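You operate a simulated robot arm through the tools that you are given. There is no shell and no other tool. Be economical: measure what you need, move in short steps, check, and stop when the job is done.

The job below is to be done with a simulated robot arm. You get a single attempt, and the scene is never put back.

## Task
Slide the pen pot aside, dust the bureau top and slide the pot over beside the letter tray.
Fine: use the yellow cloth; it goes back in the letter tray. What is to be rubbed or washed off counts as gone when no trace of it is left.
Where things are to end (x, y in the base frame): pen pot within 0.04 m of [0.65, 0.25].

It is judged by the outcome, as a careful person would: the job done as asked, and still so three seconds after it is handed in. It fails if anything else is knocked over, pushed out of place, dropped, spilled or broken. Flat cloth is picked up by pressing the open fingertips on it (5 to 10 N) and closing them slowly along it; thin cloth reads only 2 to 8 mm in the jaws.

## Robot
A 7-joint arm with a two-finger parallel gripper, fixed in place. Base frame: the origin is at the foot of the arm, x ahead of it, y to its left, z up. Lengths are in m, angles in degrees, forces in N, time in s.
With the tool pointing down near the work surface it reaches from about 0.12 to 0.7 m from the base axis. Its first joint turns from -166.0 to 166.0 degrees. Payload 1.57 kg.
The tool frame sits at the grasp point between the pads (the TCP): z along the fingers, y along the line on which they close. The tips reach 0.03 m beyond it. The gripper opens to 0.11 m. The fingers are 0.024 m wide and 0.012 m thick; the gripper's body (0.048 by 0.112 m) begins 0.078 m behind the TCP.
Orientation is told as [roll, pitch, yaw] about the base's x, y, z axes, in that order, counted from this pose: with the fingers straight down and closing along the base's y, the tool's x points along the base's -x, its y along +y and its z along -z.

## Interface
- The arm moves only by the tool arm_command. Its argument "steps" is a list of rows, each a list of 3 entries, a list of its own where there are three numbers: the opening, from 0 (shut) to 1 (fully open), then the shift along the tool's x, y, z in m, then the turn, a rotation vector about the tool's x, y, z in degrees. In form: [[gripper, [dx, dy, dz], [ax, ay, az]], ...]. A call has 1 to 8 rows; each row shifts and turns the commanded pose from where the row before left it, along the tool's axes as they then stand. Each row takes 0.2 s and may step no farther than 0.05 m and 8.6 degrees from the row before; otherwise, or with a gripper value out of range, the whole call is refused. Where a pose cannot be reached the arm comes as near as it can. A force on the tool above 70 N (or 10 N above the force at the start of the call, whichever is more), or a blocked arm, ends the call early, and 0.2 s more pass. The fingers move at their own pace (about 0.045 m/s each) and stop on an object; they squeeze with about 24 N. The grip force told is the motor's: it shows also when the fingers shut on nothing. Time passes only in rows, and 0.2 s behind the last, so rows that do not move let the fingers close. The reply holds the time, the measured pose of the TCP, the force on the tool along the base axes, the opening and the grip force, in the units named above and with some noise, with the torque about the TCP (base axes, N m) and any sound that the robot's microphone picked up, and new pictures: "pictures" is both (left out), scene, wrist or none.
- Cameras (640 x 400 px; columns grow to the right, rows downward): "scene" is fixed at [0.2181, 0.5, 1.8027]; the picture's right is [-0.66, -0.75, 0.00], its down [-0.66, 0.57, -0.48] and it looks along [0.37, -0.32, -0.88] (base axes); focal length 340 px, centre (320, 200). "wrist" rides on the gripper at [0.07, 0.016, -0.141] in the tool frame; the picture's right is [-0.23, 0.97, 0.00], its down [-0.86, -0.20, -0.48] and it looks along [-0.47, -0.11, 0.88] (tool axes); focal length 222 px, centre (320, 200). There is no depth. A picture from a camera that has moved, and an enlarged one, comes with that camera's place and axes in the base frame and with its lens.
- raise_lower(by): slides the trunk up (or, below 0, down) by that many m; the arm rides with it, the base frame stays. It gives what a move gives, with no picture.
- enlarge(camera, box): a new picture of the part [left, top, right, bottom] of that camera's present view, enlarged. The clock stands still meanwhile.
- finish_job(): hands the job in; it is judged then, once.

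Work in short steps. Places have to be worked out from the pictures, the camera data and where the tool is seen: move nearer, look again, correct. Check each grasp and each placing, and mend what went wrong. You have 120 turns and 200 pictures in all, those below and enlarged ones among them. Open the gripper and draw the arm clear of the work before you hand the job in, unless the task says otherwise; then end with one line.

The tools are called after ">>>" as name(argument=value, ...) on one line, values as JSON. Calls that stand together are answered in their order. arm_command: Moves the arm, as the interface text tells. Its arguments: {"type":"object","properties":{"steps":{"type":"array","items":{"type":"array"}},"pictures":{"type":"string","enum":["both","scene","wrist","none"]}},"required":["steps"]} The other tools are called the same way: raise_lower (by) slides the trunk up or down; enlarge (camera, box) takes an enlarged picture of a part of a camera's view; finish_job () hands the job in.

At the start:

```text
clock: 0.0
eef_pos: [0.2839, 0.3414, 1.3024]
orientation: [0.0, 0.0, 0.0]
wrist_force: [0.7, -1.0, 0.3]
wrist_torque: [0.03, 0.01, 0.0]
grip_width: 0.1101
grip_force: 0.0
trunk travel left (down, up): [-0.525, 0.065]
```

scene: 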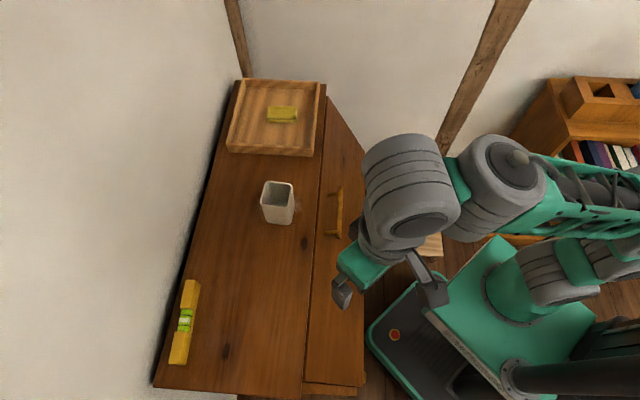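
wrist: 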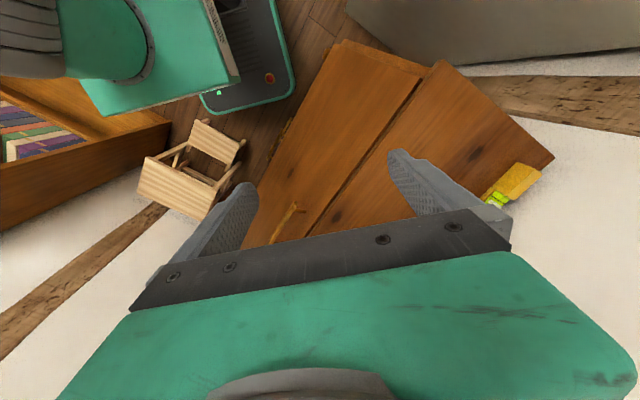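

I'll look closely at the bureau first to find marks, the pot, the tray and the cloth.

>>> enlarge(camera="scene", box=[210, 70, 370, 170])

>>> enlarge(camera="scene", box=[200, 150, 360, 250])

>>> enlarge(camera="scene", box=[150, 240, 390, 400])

```text
4.00 times, centred on (290, 120) of scene
camera zoom: at [0.2181, 0.5, 1.8027], right [-0.66, -0.75, 0.0], down [-0.66, 0.57, -0.48], along [0.37, -0.32, -0.88], focal length 1359 px, centre (440, 520)
```

zoom: 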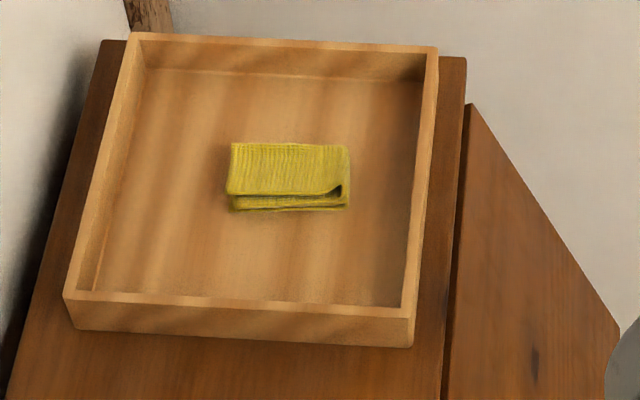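

```text
4.00 times, centred on (280, 200) of scene
camera zoom: at [0.2181, 0.5, 1.8027], right [-0.66, -0.75, 0.0], down [-0.66, 0.57, -0.48], along [0.37, -0.32, -0.88], focal length 1359 px, centre (480, 200)
```

zoom: 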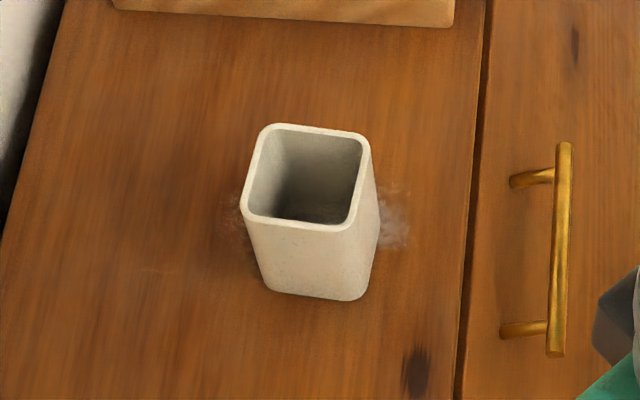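

```text
2.50 times, centred on (270, 320) of scene
camera zoom: at [0.2181, 0.5, 1.8027], right [-0.66, -0.75, 0.0], down [-0.66, 0.57, -0.48], along [0.37, -0.32, -0.88], focal length 849 px, centre (445, -100)
```

zoom: 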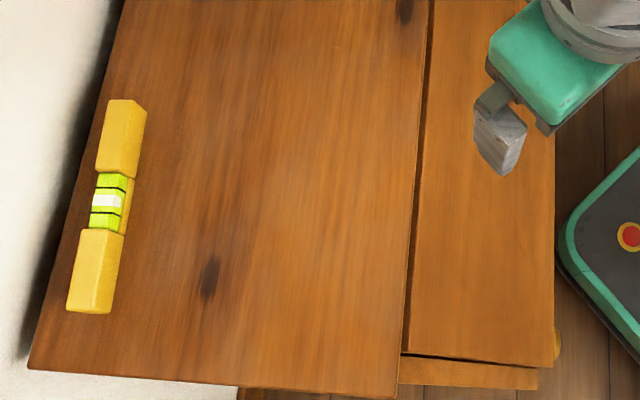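

The dust lies under and around the pot (a whitish patch peeks out by it). From both cameras I judge the bureau top at z≈1.05, the pot near (0.57, 0.325) and the bureau turned about 45°. I turn the gripper by -45° yaw first, then approach.

>>> arm_command(steps=[[1, [-0.04, 0, 0], [0, 0, 7.5]], [1, [0, 0, 0], [0, 0, 7.5]], [1, [0, 0, 0], [0, 0, 7.5]], [1, [0, 0, 0], [0, 0, 7.5]], [1, [0, 0, 0], [0, 0, 7.5]], [1, [0, 0, 0], [0, 0, 7.5]], [1, [-0.04, 0.02, 0], [0, 0, 0]], [1, [-0.04, 0.02, 0], [0, 0, 0]]])

```text
clock: 1.8
eef_pos: [0.411, 0.3146, 1.3008]
orientation: [-0.1, 0.0, -45.1]
wrist_force: [1.1, 0.4, -0.6]
wrist_torque: [0.04, 0.05, -0.07]
grip_width: 0.1101
grip_force: 0.1
trunk travel left (down, up): [-0.525, 0.065]
camera wrist: at [0.3729, 0.3753, 1.4436], right [0.85, 0.53, 0.0], down [0.46, -0.75, 0.48], along [0.25, -0.41, -0.88], focal length 222 px, centre (320, 200)
```

scene: 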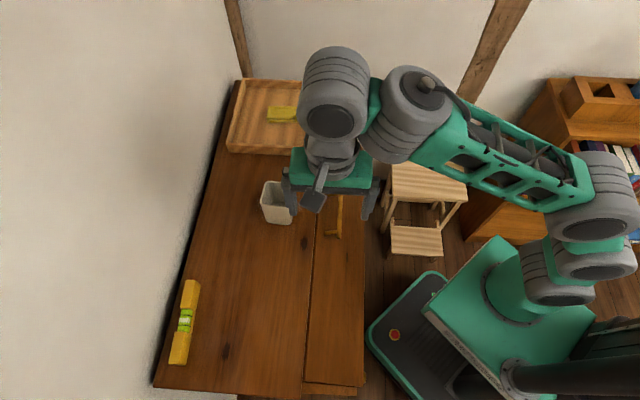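
wrist: 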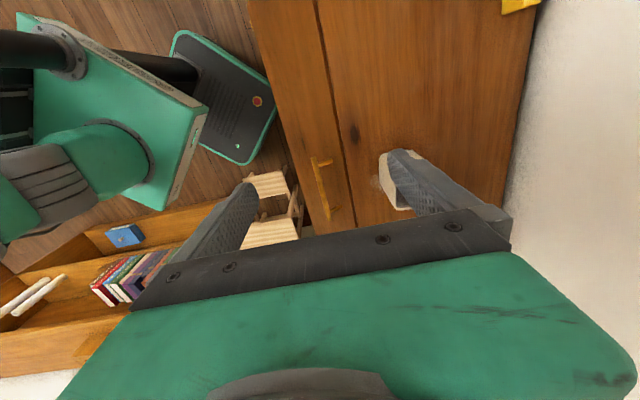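

The pot is to the right of the fingers in the wrist view. I move over it by roughly (0.16, 0.01), staying high.

>>> arm_command(steps=[[1, [-0.025, 0.03, 0], [0, 0, 0]], [1, [-0.025, 0.03, 0], [0, 0, 0]], [1, [-0.025, 0.03, 0], [0, 0, 0]], [1, [-0.025, 0.03, 0], [0, 0, 0]], [1, [0, 0, 0], [0, 0, 0]]])

```text
clock: 3.0
eef_pos: [0.5308, 0.3056, 1.2712]
orientation: [0.0, 0.0, -44.9]
wrist_force: [-0.2, 0.3, -0.7]
wrist_torque: [-0.01, 0.0, 0.01]
grip_width: 0.1103
grip_force: 0.0
out of reach, approached as far as the arm can: row 3, 4
trunk travel left (down, up): [-0.525, 0.065]
camera wrist: at [0.4932, 0.3669, 1.4133], right [0.85, 0.53, 0.0], down [0.46, -0.75, 0.48], along [0.25, -0.41, -0.88], focal length 222 px, centre (320, 200)
```

scene: 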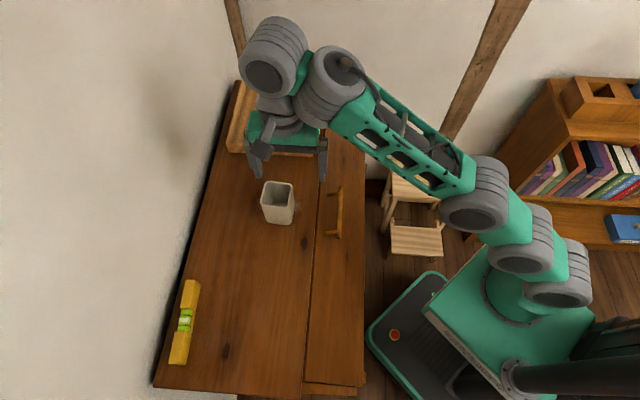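
wrist: 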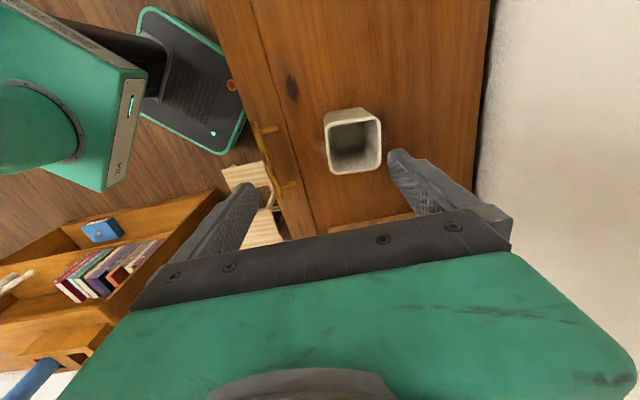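

The rim triangulates to (0.562, 0.328) at z≈1.157, so the top is at about 1.055 and the pot is about 0.06 wide. The arm hit its reach limit high up, so I raise the trunk fully and will come down lower.

>>> raise_lower(by=0.065)

>>> arm_command(steps=[[1, [0, 0, 0.04], [0, 0, 0]], [1, [0, 0, 0.04], [0, 0, 0]], [1, [0, 0, 0], [0, 0, 0]]], pictures="none")

```text
clock: 4.0
eef_pos: [0.5306, 0.3063, 1.3366]
orientation: [0.0, 0.0, -44.9]
wrist_force: [-0.4, -0.6, 1.2]
wrist_torque: [0.02, 0.02, -0.01]
grip_width: 0.1103
grip_force: 0.0
trunk travel left (down, up): [-0.59, 0.0]
```

```text
clock: 4.8
eef_pos: [0.53, 0.3059, 1.2559]
orientation: [0.0, 0.0, -45.1]
wrist_force: [0.2, 0.1, -0.2]
wrist_torque: [0.02, -0.01, -0.03]
grip_width: 0.11
grip_force: 0.1
trunk travel left (down, up): [-0.59, 0.0]
```

The arm tracks from the actual pose. Next I centre over the pot at (0.562, 0.328) and go down to z≈1.21, with the tips still above the rim.

>>> arm_command(steps=[[1, [-0.003, 0.019, 0.02], [0, 0, 0]], [1, [-0.0035, 0.0185, 0.02], [0, 0, 0]], [1, [0, 0, 0], [0, 0, 0]]])

```text
clock: 5.6
eef_pos: [0.562, 0.3281, 1.2155]
orientation: [0.1, -0.1, -45.1]
wrist_force: [-0.2, -0.3, 0.4]
wrist_torque: [0.0, 0.01, 0.01]
grip_width: 0.11
grip_force: 0.0
trunk travel left (down, up): [-0.59, 0.0]
camera wrist: at [0.5236, 0.3889, 1.3579], right [0.85, 0.53, 0.0], down [0.46, -0.75, 0.48], along [0.25, -0.41, -0.88], focal length 222 px, centre (320, 200)
```

scene: 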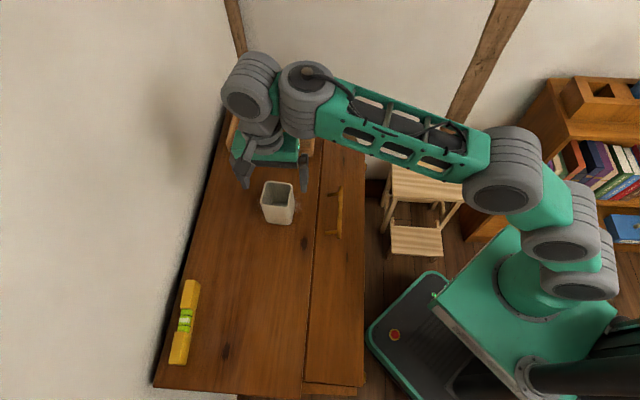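
wrist: 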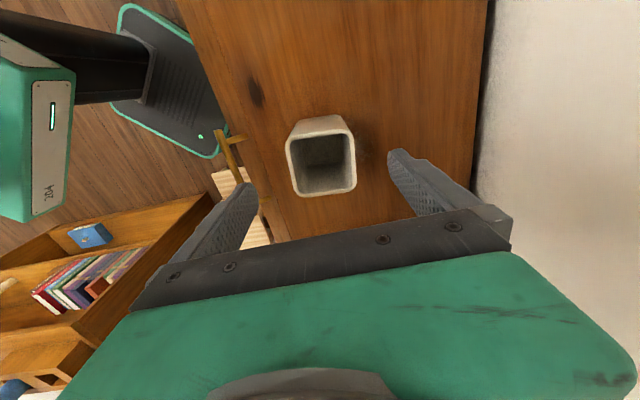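

The rim recomputes to (0.562, 0.328), centred. I go straight down to z≈1.112, then check.

>>> arm_command(steps=[[1, [0, 0, 0.035], [0, 0, 0]], [1, [0, 0, 0.035], [0, 0, 0]], [1, [0, 0, 0.03], [0, 0, 0]], [1, [0, 0, 0], [0, 0, 0]]])

```text
clock: 6.6
eef_pos: [0.5619, 0.3272, 1.1154]
orientation: [0.1, 0.0, -45.0]
wrist_force: [-0.4, 0.2, -0.5]
wrist_torque: [0.03, 0.01, -0.02]
grip_width: 0.1101
grip_force: 0.0
trunk travel left (down, up): [-0.59, 0.0]
camera wrist: at [0.5239, 0.3882, 1.258], right [0.85, 0.53, 0.0], down [0.46, -0.75, 0.48], along [0.25, -0.41, -0.88], focal length 222 px, centre (320, 200)
```

scene: 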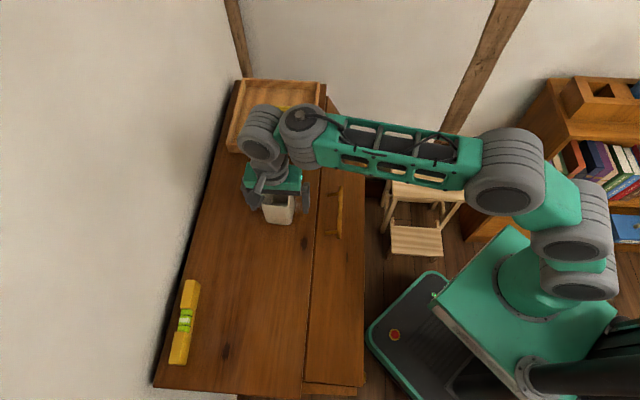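
wrist: 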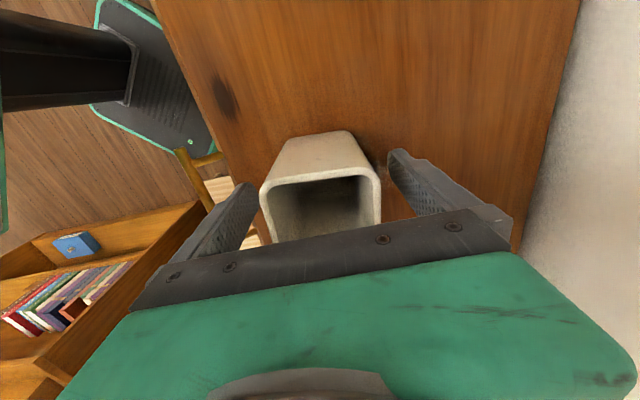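

The fingers straddle the pot. I close on it.

>>> arm_command(steps=[[0.4, [0, 0, 0], [0, 0, 0]], [0.4, [0, 0, 0], [0, 0, 0]], [0.4, [0, 0, 0], [0, 0, 0]], [0.4, [0, 0, 0], [0, 0, 0]], [0.4, [0, 0, 0], [0, 0, 0]]], pictures="wrist")

```text
clock: 7.8
eef_pos: [0.5614, 0.3282, 1.1167]
orientation: [-0.1, 0.0, -45.1]
wrist_force: [-0.8, 0.2, 0.9]
wrist_torque: [-0.08, 0.04, -0.06]
grip_width: 0.0654
grip_force: 24.0
trunk travel left (down, up): [-0.59, 0.0]
camera wrist: at [0.5239, 0.3883, 1.2583], right [0.85, 0.53, 0.0], down [0.46, -0.75, 0.48], along [0.25, -0.41, -0.88], focal length 222 px, centre (320, 200)
```

wrist: 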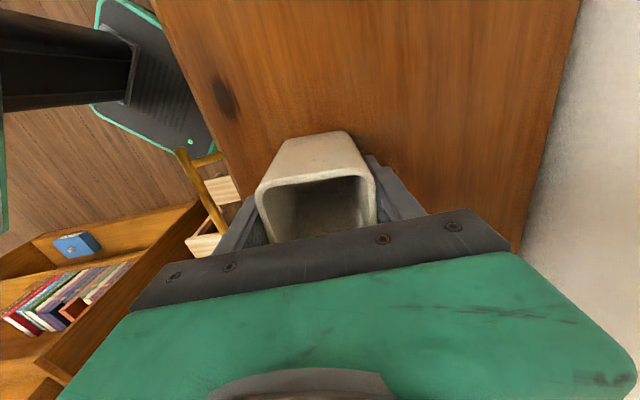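

Gripped (0.065 m wide, 24 N). I slide it along the bureau away from the tray by about 0.16 m.

>>> arm_command(steps=[[0.4, [0.02, 0, 0], [0, 0, 0]], [0.4, [0.02, 0, 0], [0, 0, 0]], [0.4, [0.02, 0, 0], [0, 0, 0]], [0.4, [0.02, 0, 0], [0, 0, 0]], [0.4, [0.02, 0, 0], [0, 0, 0]], [0.4, [0.02, 0, 0], [0, 0, 0]], [0.4, [0.02, 0, 0], [0, 0, 0]], [0.4, [0.02, 0, 0], [0, 0, 0]]])

```text
clock: 9.6
eef_pos: [0.4493, 0.4424, 1.1165]
orientation: [0.0, 0.0, -45.0]
wrist_force: [0.6, 0.6, 0.5]
wrist_torque: [0.02, 0.0, 0.0]
grip_width: 0.064
grip_force: 24.7
trunk travel left (down, up): [-0.59, 0.0]
camera wrist: at [0.411, 0.5021, 1.2585], right [0.85, 0.53, 0.0], down [0.46, -0.75, 0.48], along [0.25, -0.41, -0.88], focal length 222 px, centre (320, 200)
```

scene: 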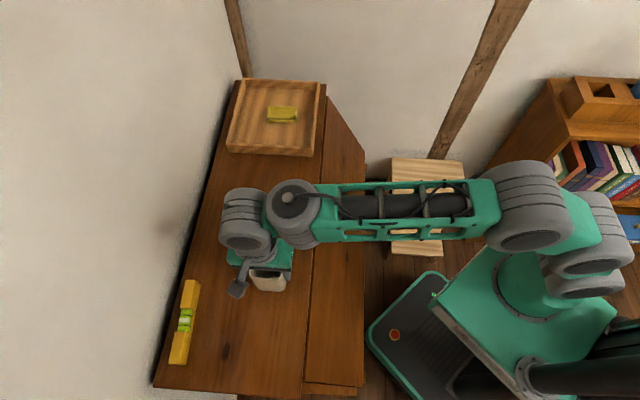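
wrist: 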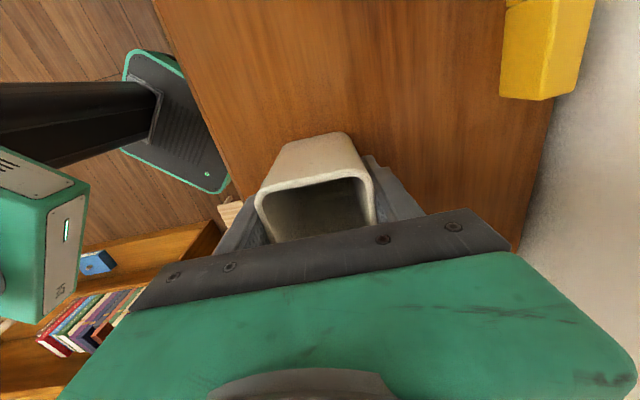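

The pot came along to about (0.449, 0.442). I open and rise straight up until clear of it.

>>> arm_command(steps=[[1, [0, 0, 0], [0, 0, 0]], [1, [0, 0, 0], [0, 0, 0]], [1, [0, 0, 0], [0, 0, 0]], [1, [0, 0, -0.03], [0, 0, 0]], [1, [0, 0, -0.04], [0, 0, 0]], [1, [0, 0, -0.04], [0, 0, 0]], [1, [0, 0, -0.04], [0, 0, 0]]])

>>> enlarge(camera="scene", box=[200, 150, 360, 250])

```text
clock: 11.2
eef_pos: [0.4502, 0.4394, 1.268]
orientation: [0.0, 0.1, -45.0]
wrist_force: [0.4, -0.2, 1.0]
wrist_torque: [-0.03, -0.03, -0.01]
grip_width: 0.1099
grip_force: 0.1
trunk travel left (down, up): [-0.59, 0.0]
camera wrist: at [0.4119, 0.5017, 1.4087], right [0.85, 0.53, 0.0], down [0.46, -0.75, 0.48], along [0.25, -0.41, -0.88], focal length 222 px, centre (320, 200)
```

scene: 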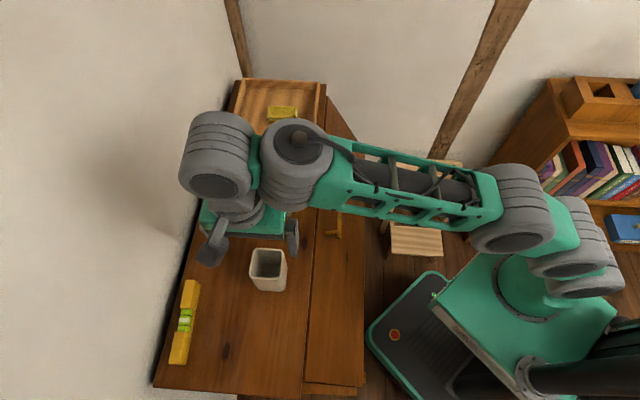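
wrist: 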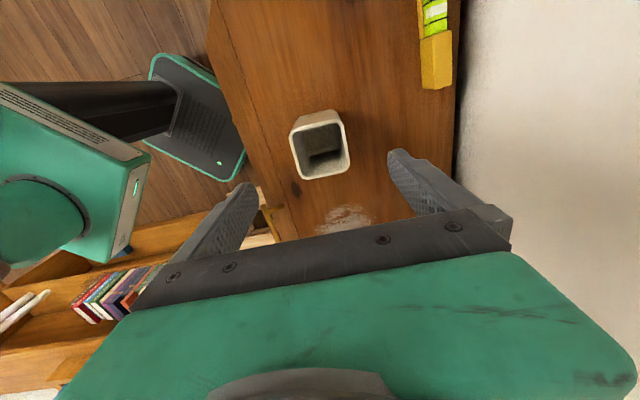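

```text
4.00 times, centred on (280, 200) of scene
camera zoom: at [0.2181, 0.5, 1.8027], right [-0.66, -0.75, 0.0], down [-0.66, 0.57, -0.48], along [0.37, -0.32, -0.88], focal length 1359 px, centre (480, 200)
```

zoom: 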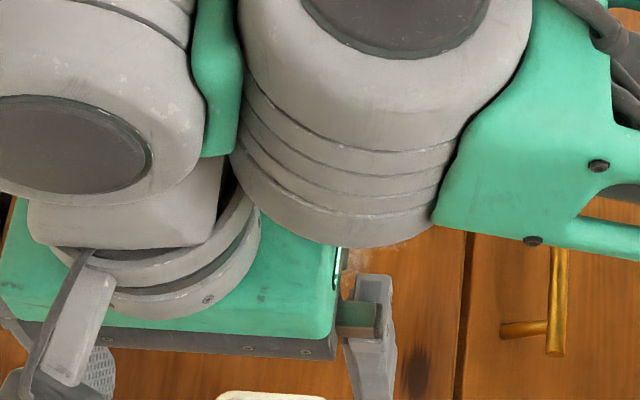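

The pot stands upright at (0.45, 0.44). I swing the arm toward smaller y, staying high, so the scene camera can see the dust patch.

>>> arm_command(steps=[[1, [-0.03, -0.03, -0.005], [0, 0, 0]], [1, [-0.03, -0.03, -0.005], [0, 0, 0]], [1, [-0.03, -0.03, -0.005], [0, 0, 0]], [1, [-0.03, -0.03, -0.005], [0, 0, 0]], [1, [-0.03, -0.03, 0], [0, 0, 0]], [1, [-0.03, -0.03, 0], [0, 0, 0]], [1, [-0.03, -0.03, 0], [0, 0, 0]], [1, [-0.03, -0.03, 0], [0, 0, 0]]])

>>> enlarge(camera="scene", box=[200, 150, 360, 250])

```text
clock: 13.0
eef_pos: [0.4482, 0.1013, 1.2867]
orientation: [0.1, 0.0, -45.0]
wrist_force: [-0.4, 0.1, 0.5]
wrist_torque: [-0.01, -0.01, -0.02]
grip_width: 0.1101
grip_force: 0.0
trunk travel left (down, up): [-0.59, 0.0]
camera wrist: at [0.4098, 0.1618, 1.4291], right [0.85, 0.53, 0.0], down [0.46, -0.75, 0.48], along [0.25, -0.41, -0.88], focal length 222 px, centre (320, 200)
```

scene: 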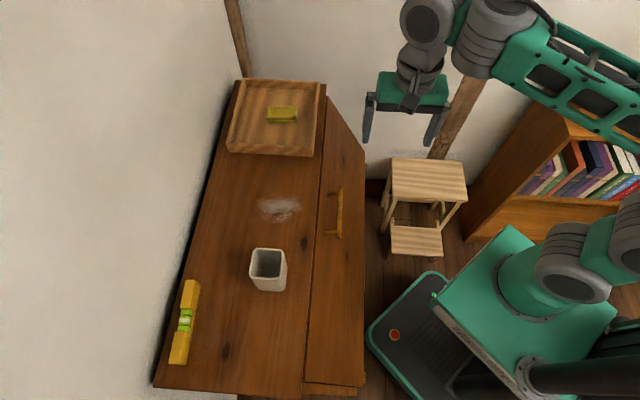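
wrist: 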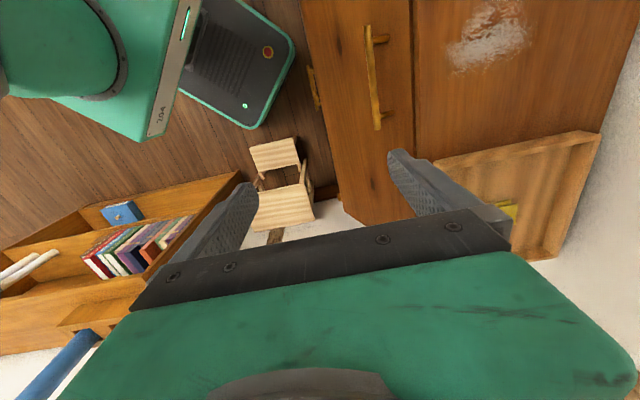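

```text
4.00 times, centred on (280, 200) of scene
camera zoom: at [0.2181, 0.5, 1.8027], right [-0.66, -0.75, 0.0], down [-0.66, 0.57, -0.48], along [0.37, -0.32, -0.88], focal length 1359 px, centre (480, 200)
```

zoom: 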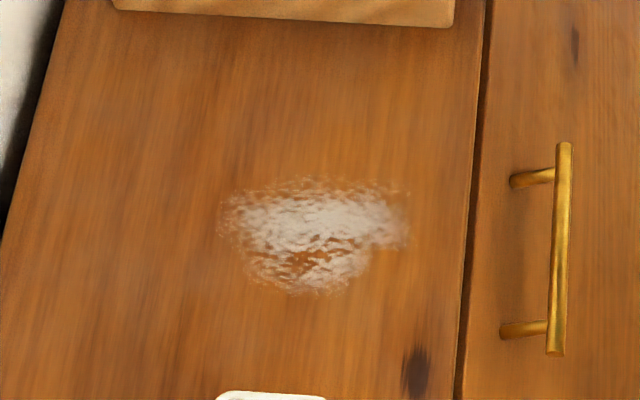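

The dust patch is about 0.12×0.09 m, centred near (0.59, 0.315). The cloth is near (0.81, 0.13), beyond straight-down reach, so I'll turn to yaw +45 (closing across the cloth's width) and tilt the tool outward over the tray's front wall.

>>> arm_command(steps=[[1, [0, 0, 0], [0, 0, -8.5]], [1, [0, 0, 0], [0, 0, -8.5]], [1, [0, 0, 0], [0, 0, -8.5]], [1, [0, 0, 0], [0, 0, -8.5]], [1, [0, 0, 0], [0, 0, -8.5]], [1, [0, 0, 0], [0, 0, -8.5]], [1, [0, 0, 0], [0, 0, -8.5]], [1, [0, 0, 0], [0, 0, -8.5]]], pictures="none")

>>> arm_command(steps=[[1, [0, 0, 0], [0, 0, -8]], [1, [0, 0, 0], [0, 0, -8]], [1, [0, 0, 0], [0, 0, -6]], [1, [0, 0, 0], [0, -8, 0]], [1, [0, 0, 0], [0, -8, 0]], [1, [0, 0, 0], [0, -8, 0]], [1, [0, 0, 0], [0, -8, 0]], [1, [0, 0, 0], [0, -8, 0]]])

```text
clock: 14.8
eef_pos: [0.4488, 0.1002, 1.2872]
orientation: [0.0, 0.0, 23.2]
wrist_force: [-0.2, -0.2, -0.1]
wrist_torque: [0.0, 0.0, -0.03]
grip_width: 0.11
grip_force: 0.2
trunk travel left (down, up): [-0.59, 0.0]
```

```text
clock: 16.6
eef_pos: [0.451, 0.0859, 1.3544]
orientation: [-0.3, -34.8, 45.2]
wrist_force: [-0.4, 0.5, 0.3]
wrist_torque: [-0.02, 0.0, -0.01]
grip_width: 0.1097
grip_force: 0.0
out of reach, approached as far as the arm can: row 4, 7, 8
trunk travel left (down, up): [-0.59, 0.0]
camera wrist: at [0.342, -0.0008, 1.4317], right [-0.56, 0.82, 0.13], down [0.44, 0.17, 0.88], along [0.7, 0.55, -0.46], focal length 222 px, centre (320, 200)
```

scene: 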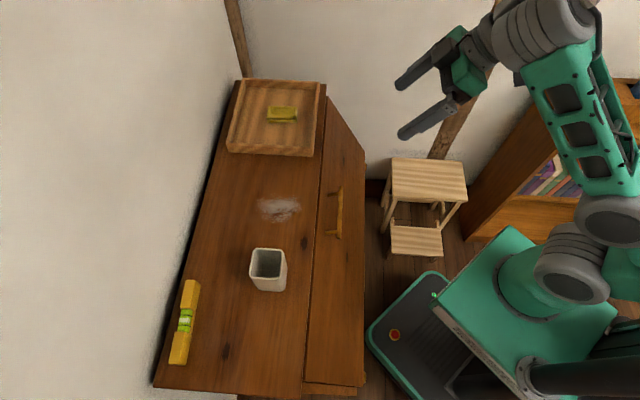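
wrist: 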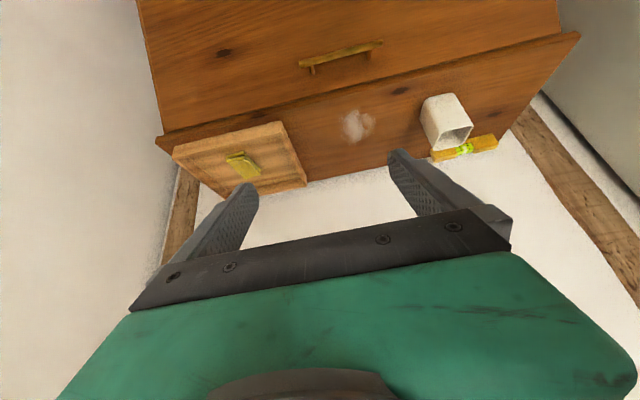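

The cloth triangulates to (0.807, 0.132) again. I move with the tilted tool to a point about 0.1 m short of it along the finger axis.

>>> arm_command(steps=[[1, [-0.0102, -0.0313, 0.0375], [0, 0, 0]], [1, [-0.0102, -0.0313, 0.0375], [0, 0, 0]], [1, [-0.0102, -0.0313, 0.0375], [0, 0, 0]], [1, [-0.0102, -0.0313, 0.0375], [0, 0, 0]], [1, [0, 0, 0], [0, 0, 0]]], pictures="wrist")

```text
clock: 17.8
eef_pos: [0.4588, 0.0443, 1.3468]
orientation: [-0.2, -35.0, 45.1]
wrist_force: [-0.2, 0.4, 0.1]
wrist_torque: [0.0, -0.03, 0.03]
grip_width: 0.1099
grip_force: 0.1
out of reach, approached as far as the arm can: row 1, 2, 3, 4
trunk travel left (down, up): [-0.59, 0.0]
camera wrist: at [0.3505, -0.041, 1.4227], right [-0.56, 0.82, 0.13], down [0.44, 0.16, 0.88], along [0.7, 0.55, -0.45], focal length 222 px, centre (320, 200)
```

wrist: 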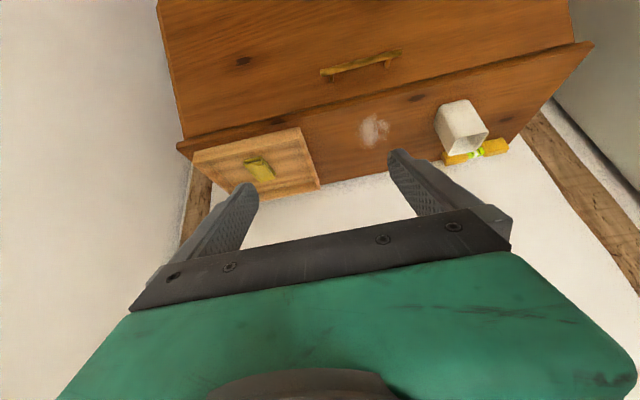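

The arm is held up by some joint limit in this posture. I turn the tilted tool toward the radial direction (yaw ≈13) to see whether that frees it.

>>> arm_command(steps=[[1, [0, 0, 0], [4.6, 0, 6.55]], [1, [0, 0, 0], [4.6, 0, 6.55]], [1, [0, 0, 0], [4.6, 0, 6.55]], [1, [0, 0, 0], [4.6, 0, 6.55]], [1, [0, 0, 0], [0, 0, 0]]], pictures="scene")

```text
clock: 19.0
eef_pos: [0.4598, 0.0415, 1.3734]
orientation: [-0.1, -35.7, 12.9]
wrist_force: [-0.5, 0.2, 0.5]
wrist_torque: [-0.02, -0.01, 0.0]
grip_width: 0.1102
grip_force: 0.1
out of reach, approached as far as the arm can: row 1, 2, 3
trunk travel left (down, up): [-0.59, 0.0]
```

scene: 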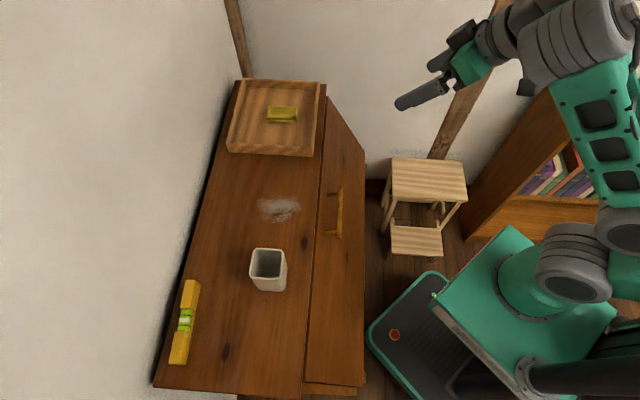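

Row 4 was reachable. Now I try moving outward along +x at this height.

>>> arm_command(steps=[[1, [-0.0316, -0.009, 0.0228], [0, 0, 0]], [1, [-0.0316, -0.009, 0.0228], [0, 0, 0]], [1, [-0.0316, -0.009, 0.0228], [0, 0, 0]], [1, [-0.0316, -0.009, 0.0228], [0, 0, 0]], [1, [0, 0, 0], [0, 0, 0]]], pictures="scene")

```text
clock: 20.2
eef_pos: [0.5646, 0.0598, 1.3971]
orientation: [-4.5, -36.3, 13.7]
wrist_force: [0.5, 0.3, -0.6]
wrist_torque: [-0.01, 0.0, 0.0]
grip_width: 0.1099
grip_force: 0.1
out of reach, approached as far as the arm can: row 1, 2, 3, 4
trunk travel left (down, up): [-0.59, 0.0]
```

scene: 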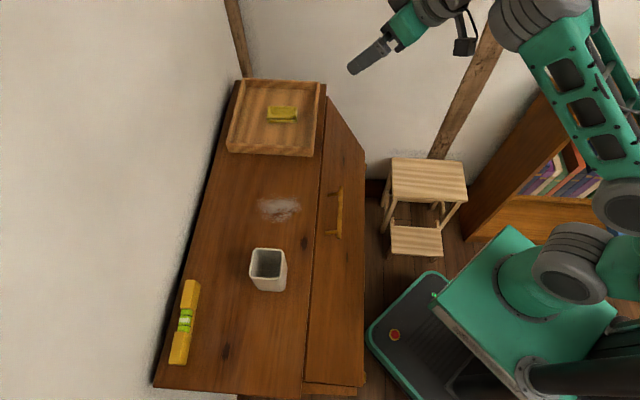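

The limit seems to be that the tool can't tilt out past the forearm's direction while the arm is folded. I'll go upright again, extend outward low, and tilt there.

>>> arm_command(steps=[[1, [0, 0, 0], [0, 8, 0]], [1, [0, 0, 0], [0, 8, 0]], [1, [0, 0, 0], [0, 8, 0]], [1, [0, 0, 0], [0, 8, 0]], [1, [0, 0, 0.01], [0, 4, 0]], [1, [0, 0, 0.03], [0, 0, 0]], [1, [0, 0, 0.03], [0, 0, 0]]], pictures="none")

```text
clock: 21.8
eef_pos: [0.5843, 0.0629, 1.3269]
orientation: [-2.0, -6.6, 12.5]
wrist_force: [1.0, 0.4, -0.1]
wrist_torque: [0.04, 0.0, 0.01]
grip_width: 0.11
grip_force: 0.1
out of reach, approached as far as the arm can: row 1, 3
trunk travel left (down, up): [-0.59, 0.0]
```

Now I go down and outward with the nearly upright tool, keeping the tips above the tray rim.

>>> arm_command(steps=[[1, [0, 0, 0.04], [0, 0, 0]], [1, [-0.01, 0, 0.04], [0, 0, 0]], [1, [-0.02, 0, 0.03], [0, 0, 0]], [1, [-0.02, 0, 0.01], [0, 0, 0]], [1, [-0.02, 0, 0], [0, 0, 0]], [1, [0, 0, 0], [0, 0, 0]]])

```text
clock: 23.2
eef_pos: [0.6666, 0.0757, 1.2157]
orientation: [-2.0, -6.6, 12.5]
wrist_force: [0.3, 0.5, 0.1]
wrist_torque: [0.02, -0.03, 0.0]
grip_width: 0.1101
grip_force: 0.0
trunk travel left (down, up): [-0.59, 0.0]
camera wrist: at [0.5781, 0.0797, 1.349], right [0.01, 1.0, -0.01], down [0.81, -0.01, 0.58], along [0.58, -0.02, -0.81], focal length 222 px, centre (320, 200)
```

scene: 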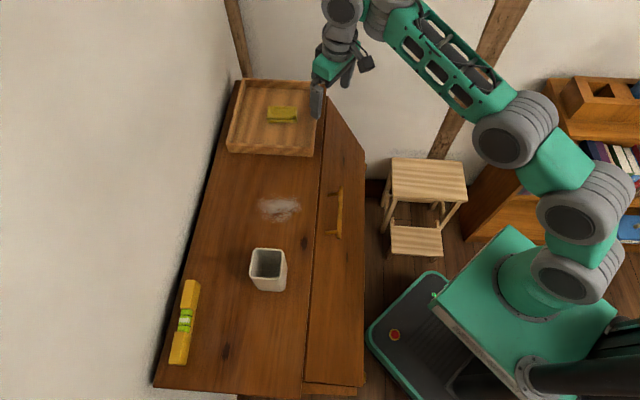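
wrist: 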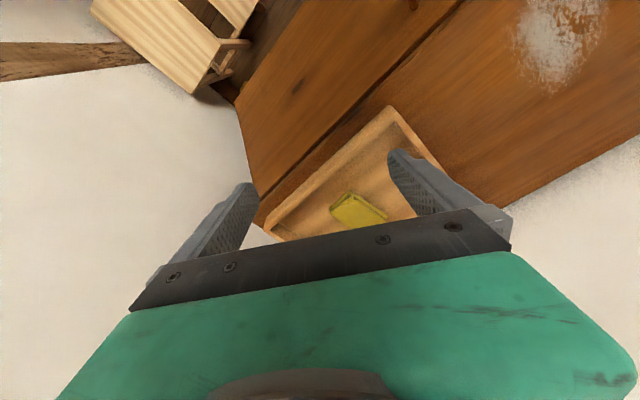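

The cloth is again seen at (0.80, 0.135). I move on to about (0.70, 0.10, 1.19) and start tilting outward.

>>> arm_command(steps=[[1, [-0.02, 0.012, 0.015], [0, 0, 0]], [1, [-0.015, 0.012, 0.01], [0, -6, 0]], [1, [-0.015, 0, 0], [0, -8, 0]], [1, [-0.01, 0, 0], [0, -8, 0]], [1, [0, 0, 0], [0, 0, 0]]])

```text
clock: 24.4
eef_pos: [0.7293, 0.1145, 1.2046]
orientation: [-2.3, -25.2, 13.1]
wrist_force: [-0.5, 0.6, 0.2]
wrist_torque: [-0.01, 0.04, 0.01]
grip_width: 0.11
grip_force: 0.1
out of reach, approached as far as the arm can: row 4
trunk travel left (down, up): [-0.59, 0.0]
camera wrist: at [0.604, 0.1082, 1.3022], right [0.0, 1.0, 0.06], down [0.59, -0.05, 0.8], along [0.81, 0.04, -0.59], focal length 222 px, centre (320, 200)
```

scene: 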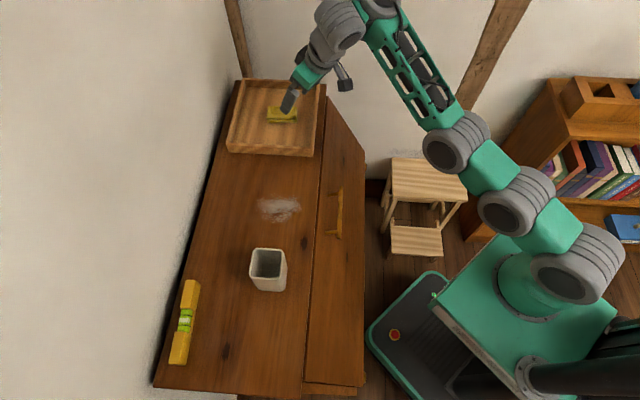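
wrist: 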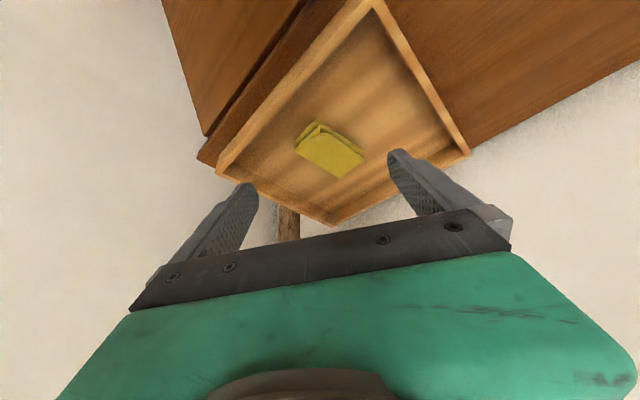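

Tilt 25° at (0.729, 0.1145, 1.205) works, and the finger axis points almost at the cloth. I set the opening to about 0.05 m and go down along the axis most of the way.

>>> arm_command(steps=[[0.45, [-0.005, 0, 0.02], [0, 0, 0]], [0.45, [-0.005, 0, 0.02], [0, 0, 0]], [0.45, [-0.004, 0, 0.02], [0, 0, 0]], [0.45, [0, 0, 0.01], [0, 0, 0]], [0.45, [0, 0, 0], [0, 0, 0]]])

>>> enlarge(camera="scene", box=[220, 70, 380, 170])

```text
clock: 25.6
eef_pos: [0.7612, 0.1168, 1.161]
orientation: [-1.9, -24.6, 13.1]
wrist_force: [0.0, -0.3, -1.0]
wrist_torque: [0.0, -0.04, -0.01]
grip_width: 0.0493
grip_force: 0.1
out of reach, approached as far as the arm can: row 3, 4
trunk travel left (down, up): [-0.59, 0.0]
camera wrist: at [0.6377, 0.1094, 1.2592], right [-0.01, 1.0, 0.07], down [0.6, -0.05, 0.8], along [0.8, 0.05, -0.6], focal length 222 px, centre (320, 200)
```

scene: 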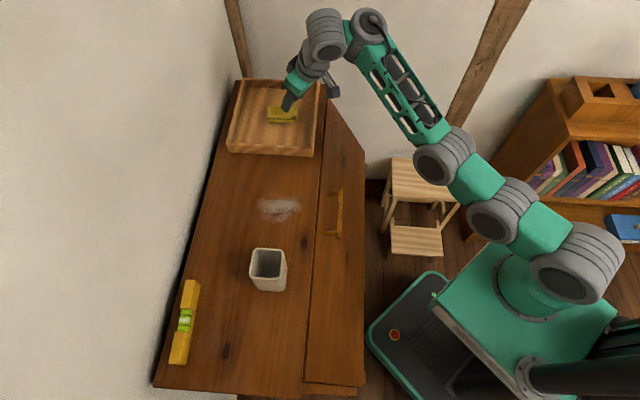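
wrist: 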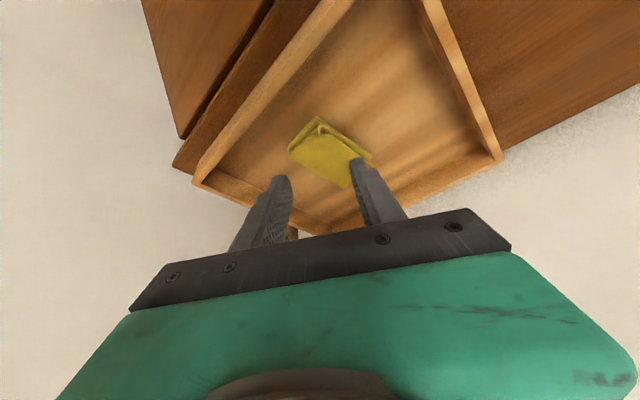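

```text
4.00 times, centred on (300, 120) of scene
camera zoom: at [0.2181, 0.5, 1.8027], right [-0.66, -0.75, 0.0], down [-0.66, 0.57, -0.48], along [0.37, -0.32, -0.88], focal length 1359 px, centre (400, 520)
```

zoom: 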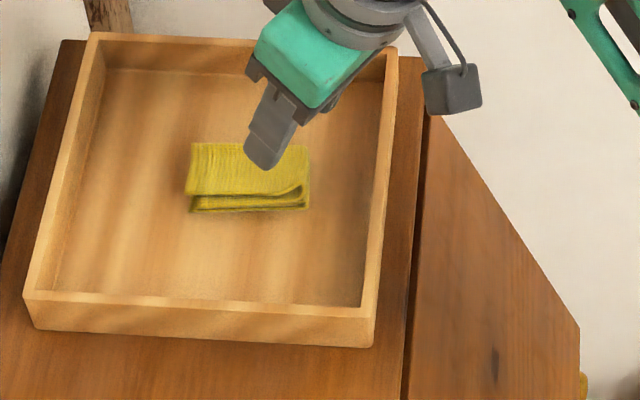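

The arm stopped by the same joint limit at (0.761, 0.117, 1.161). Lowering the trunk flattens the forearm and lowers the tool, so I slide down 0.03 m and then try to reach 0.02 further out.

>>> raise_lower(by=-0.03)

>>> arm_command(steps=[[0.45, [-0.01, 0.004, 0.003], [0, 0, 0]], [0.45, [-0.01, 0.004, 0.003], [0, 0, 0]], [0.45, [0, 0, 0], [0, 0, 0]]])

```text
clock: 26.4
eef_pos: [0.7614, 0.116, 1.1295]
orientation: [-1.9, -24.7, 13.1]
wrist_force: [0.6, 0.5, 0.1]
wrist_torque: [0.02, 0.01, -0.03]
grip_width: 0.0492
grip_force: 0.0
trunk travel left (down, up): [-0.56, 0.03]
```

```text
clock: 27.2
eef_pos: [0.7783, 0.1296, 1.1327]
orientation: [-1.5, -24.4, 13.0]
wrist_force: [-0.7, 0.0, -0.6]
wrist_torque: [-0.01, -0.01, 0.01]
grip_width: 0.0497
grip_force: 0.0
trunk travel left (down, up): [-0.56, 0.03]
camera wrist: at [0.6558, 0.1212, 1.2321], right [-0.01, 1.0, 0.07], down [0.6, -0.05, 0.79], along [0.8, 0.05, -0.6], focal length 222 px, centre (320, 200)
```

scene: 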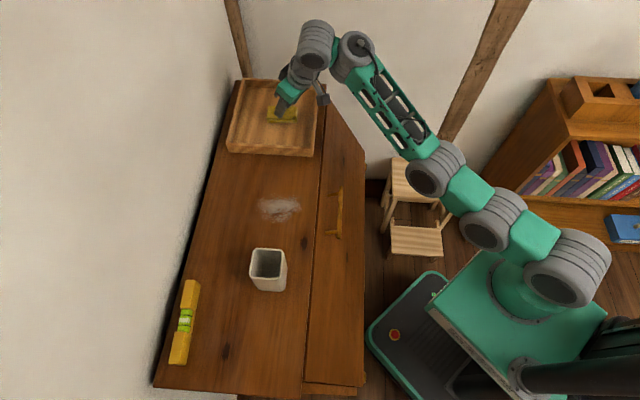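
wrist: 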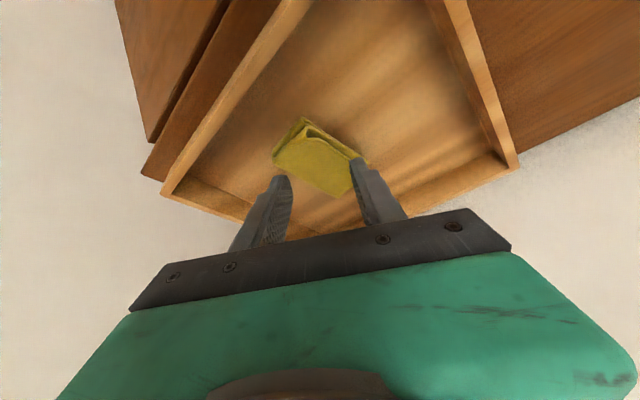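

The tips are at about (0.79, 0.132, 1.105), over the cloth centred at (0.803, 0.132). I lower the trunk in small steps, reading the force.

>>> raise_lower(by=-0.02)

>>> enlarge(camera="wrist", box=[220, 100, 420, 225])

```text
clock: 27.9
eef_pos: [0.7772, 0.1261, 1.1212]
orientation: [-1.6, -25.4, 13.2]
wrist_force: [2.0, -3.4, 34.2]
wrist_torque: [-0.91, -0.33, 0.01]
grip_width: 0.0556
grip_force: 3.8
trunk travel left (down, up): [-0.54, 0.05]
```

```text
3.20 times, centred on (320, 162) of wrist
camera zoom: at [0.6525, 0.1189, 1.2195], right [-0.01, 1.0, 0.07], down [0.59, -0.05, 0.8], along [0.81, 0.05, -0.59], focal length 711 px, centre (320, 320)
```

zoom: 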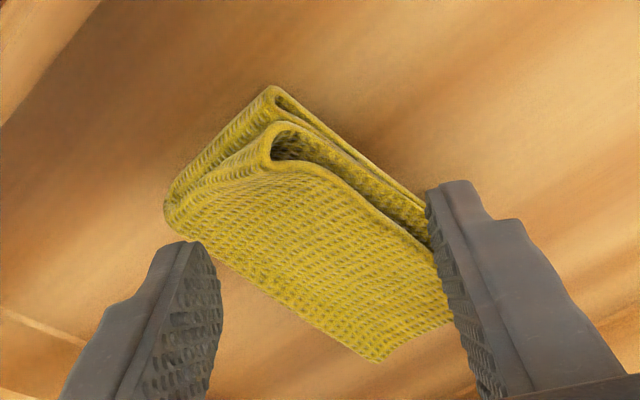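

Contact came at 34 N, higher than I expected (tips at z≈1.09), with the left finger just off the cloth's edge. I back off by 0.015 m and narrow the opening so both tips land on the cloth.

>>> raise_lower(by=0.02)

>>> arm_command(steps=[[0.3, [0, 0, 0], [0, 0, 0]], [0.3, [0, 0, 0], [0, 0, 0]], [0.3, [0, 0, 0], [0, 0, 0]]], pictures="none")

>>> enlarge(camera="wrist", box=[220, 100, 420, 225])

>>> enlarge(camera="scene", box=[240, 80, 336, 140])

```text
clock: 28.5
eef_pos: [0.7789, 0.1294, 1.1278]
orientation: [-1.6, -24.3, 13.2]
wrist_force: [0.2, 0.5, -0.7]
wrist_torque: [-0.02, 0.04, -0.01]
grip_width: 0.0494
grip_force: 0.1
trunk travel left (down, up): [-0.56, 0.03]
```

```text
clock: 29.3
eef_pos: [0.7791, 0.1286, 1.1324]
orientation: [-1.5, -24.6, 13.2]
wrist_force: [-0.1, -0.1, -0.4]
wrist_torque: [-0.01, -0.01, -0.02]
grip_width: 0.033
grip_force: 0.0
trunk travel left (down, up): [-0.56, 0.03]
```

```text
3.20 times, centred on (320, 162) of wrist
camera zoom: at [0.6557, 0.1211, 1.2322], right [-0.01, 1.0, 0.07], down [0.6, -0.05, 0.79], along [0.8, 0.05, -0.6], focal length 711 px, centre (320, 320)
```

zoom: 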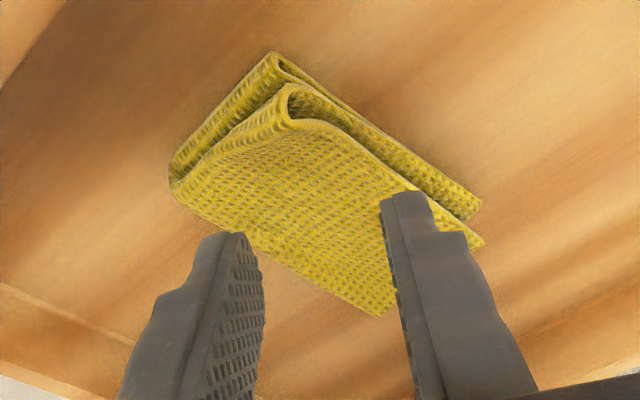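

```text
6.67 times, centred on (288, 110) of scene
camera zoom: at [0.2181, 0.5, 1.8027], right [-0.66, -0.75, 0.0], down [-0.66, 0.57, -0.48], along [0.37, -0.32, -0.88], focal length 2265 px, centre (533, 800)
```

zoom: 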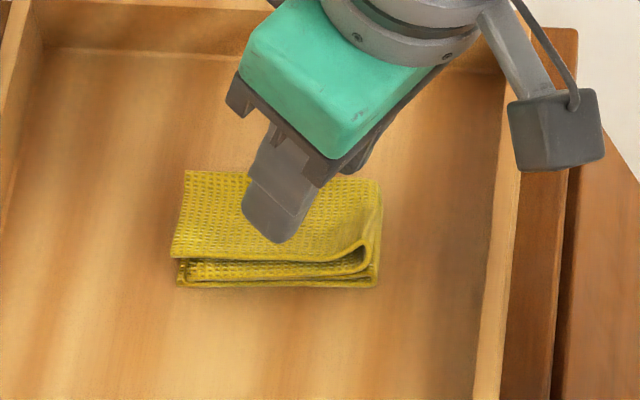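

The fingers are centred on the cloth at a 0.033 m opening. I lower the trunk gently for a light press.

>>> raise_lower(by=-0.012)

```text
clock: 29.9
eef_pos: [0.7777, 0.1291, 1.1276]
orientation: [-1.6, -25.2, 13.2]
wrist_force: [5.2, -1.1, 25.4]
wrist_torque: [-0.48, -0.28, 0.11]
grip_width: 0.0341
grip_force: 0.9
trunk travel left (down, up): [-0.548, 0.042]
```

25 N, mostly on the left tip. I ease up a little for 5–10 N.

>>> raise_lower(by=0.006)

>>> enlarge(camera="wrist", box=[220, 100, 420, 225])

```text
clock: 30.5
eef_pos: [0.7787, 0.129, 1.1278]
orientation: [-1.6, -24.6, 13.1]
wrist_force: [3.3, -0.9, 19.3]
wrist_torque: [-0.35, -0.18, 0.05]
grip_width: 0.0343
grip_force: 0.7
trunk travel left (down, up): [-0.554, 0.036]
```

```text
3.20 times, centred on (320, 162) of wrist
camera zoom: at [0.6545, 0.1206, 1.2269], right [-0.01, 1.0, 0.07], down [0.6, -0.05, 0.8], along [0.8, 0.05, -0.6], focal length 711 px, centre (320, 320)
```

zoom: 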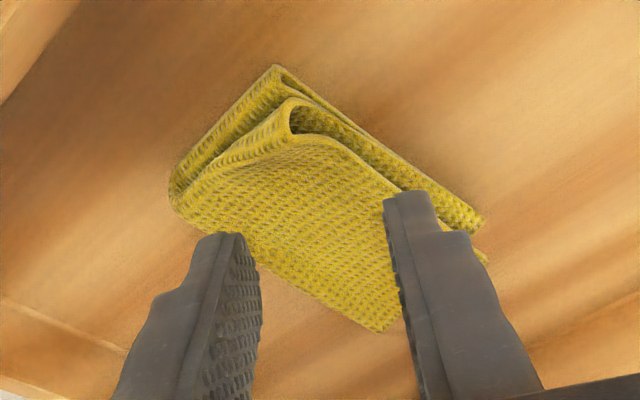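

The left tip sits on the cloth's near edge. I lift slightly, shift about 0.01 m outward and 0.004 m left, and press again.

>>> arm_command(steps=[[0.3, [0, 0, -0.008], [0, 0, 0]], [0.3, [-0.01, 0.004, 0.0], [0, 0, 0]], [0.3, [0, 0, 0.0], [0, 0, 0]]], pictures="none")

>>> raise_lower(by=-0.006)

>>> enlarge(camera="wrist", box=[220, 100, 420, 225])

```text
clock: 31.3
eef_pos: [0.7823, 0.1339, 1.1369]
orientation: [-1.6, -24.4, 13.1]
wrist_force: [-0.3, 0.2, 0.0]
wrist_torque: [-0.03, -0.01, -0.01]
grip_width: 0.0328
grip_force: 0.0
trunk travel left (down, up): [-0.554, 0.036]
```

```text
clock: 31.8
eef_pos: [0.7826, 0.1344, 1.1312]
orientation: [-1.7, -24.5, 13.1]
wrist_force: [0.2, -0.3, 0.3]
wrist_torque: [-0.03, 0.0, -0.02]
grip_width: 0.0329
grip_force: 0.0
trunk travel left (down, up): [-0.548, 0.042]
```

```text
3.20 times, centred on (320, 162) of wrist
camera zoom: at [0.66, 0.1261, 1.2315], right [-0.01, 1.0, 0.07], down [0.6, -0.05, 0.79], along [0.8, 0.05, -0.6], focal length 711 px, centre (320, 320)
```

zoom: 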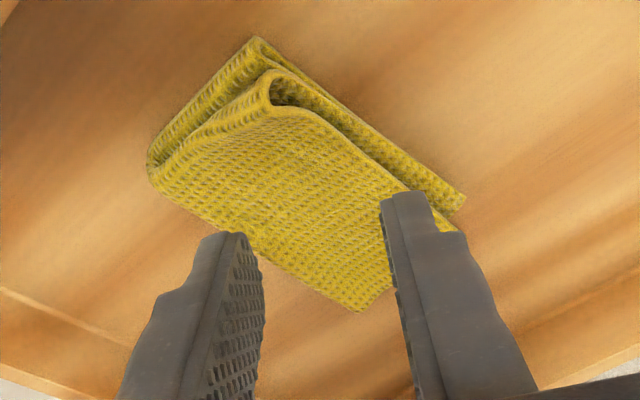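

Nearly centred. I narrow to about 0.025 m so both tips rest on the cloth, then press lightly.

>>> arm_command(steps=[[0.23, [0, -0.003, 0], [0, 0, 0]], [0.23, [0, 0, 0], [0, 0, 0]]], pictures="none")

>>> raise_lower(by=-0.006)

>>> enlarge(camera="wrist", box=[220, 100, 420, 225])

```text
clock: 32.4
eef_pos: [0.7846, 0.1298, 1.1316]
orientation: [-1.6, -24.5, 13.1]
wrist_force: [0.3, -0.4, -1.0]
wrist_torque: [-0.02, 0.06, 0.0]
grip_width: 0.0252
grip_force: 0.1
trunk travel left (down, up): [-0.548, 0.042]
```

```text
clock: 33.0
eef_pos: [0.7819, 0.1315, 1.1283]
orientation: [-1.6, -24.8, 13.2]
wrist_force: [2.5, 0.3, 10.5]
wrist_torque: [-0.2, -0.17, 0.03]
grip_width: 0.0255
grip_force: 0.1
trunk travel left (down, up): [-0.542, 0.048]
```

```text
3.20 times, centred on (320, 162) of wrist
camera zoom: at [0.6598, 0.1231, 1.2279], right [-0.01, 1.0, 0.07], down [0.6, -0.05, 0.8], along [0.8, 0.05, -0.6], focal length 711 px, centre (320, 320)
```

zoom: 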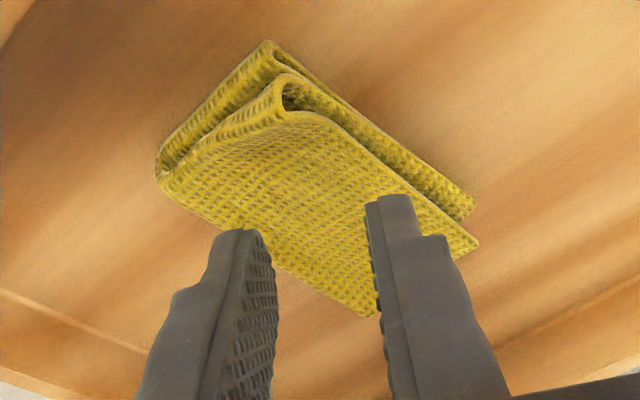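

10.5 N, with both tips on the cloth. I close slowly.

>>> arm_command(steps=[[0.2, [0, 0, 0], [0, 0, 0]], [0.17, [0, 0, 0], [0, 0, 0]], [0.14, [0, 0, 0], [0, 0, 0]], [0.11, [0, 0, 0], [0, 0, 0]], [0.08, [0, 0, 0], [0, 0, 0]], [0.05, [0, 0, 0], [0, 0, 0]], [0.02, [0, 0, 0], [0, 0, 0]], [0, [0, 0, 0], [0, 0, 0]]], pictures="none")

>>> enlarge(camera="wrist", box=[220, 100, 420, 225])

```text
clock: 34.8
eef_pos: [0.7811, 0.1313, 1.1297]
orientation: [-1.6, -24.9, 13.2]
wrist_force: [-0.6, 1.4, 27.5]
wrist_torque: [-0.15, -0.06, 0.03]
grip_width: 0.0199
grip_force: 17.4
trunk travel left (down, up): [-0.542, 0.048]
```

```text
3.20 times, centred on (320, 162) of wrist
camera zoom: at [0.6583, 0.1229, 1.2284], right [-0.01, 1.0, 0.07], down [0.6, -0.05, 0.8], along [0.8, 0.05, -0.6], focal length 711 px, centre (320, 320)
```

zoom: 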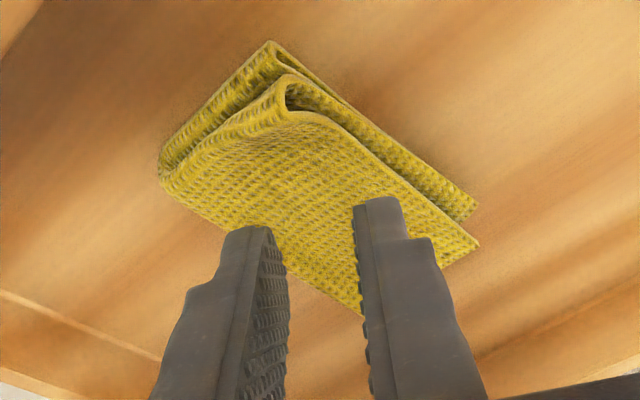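

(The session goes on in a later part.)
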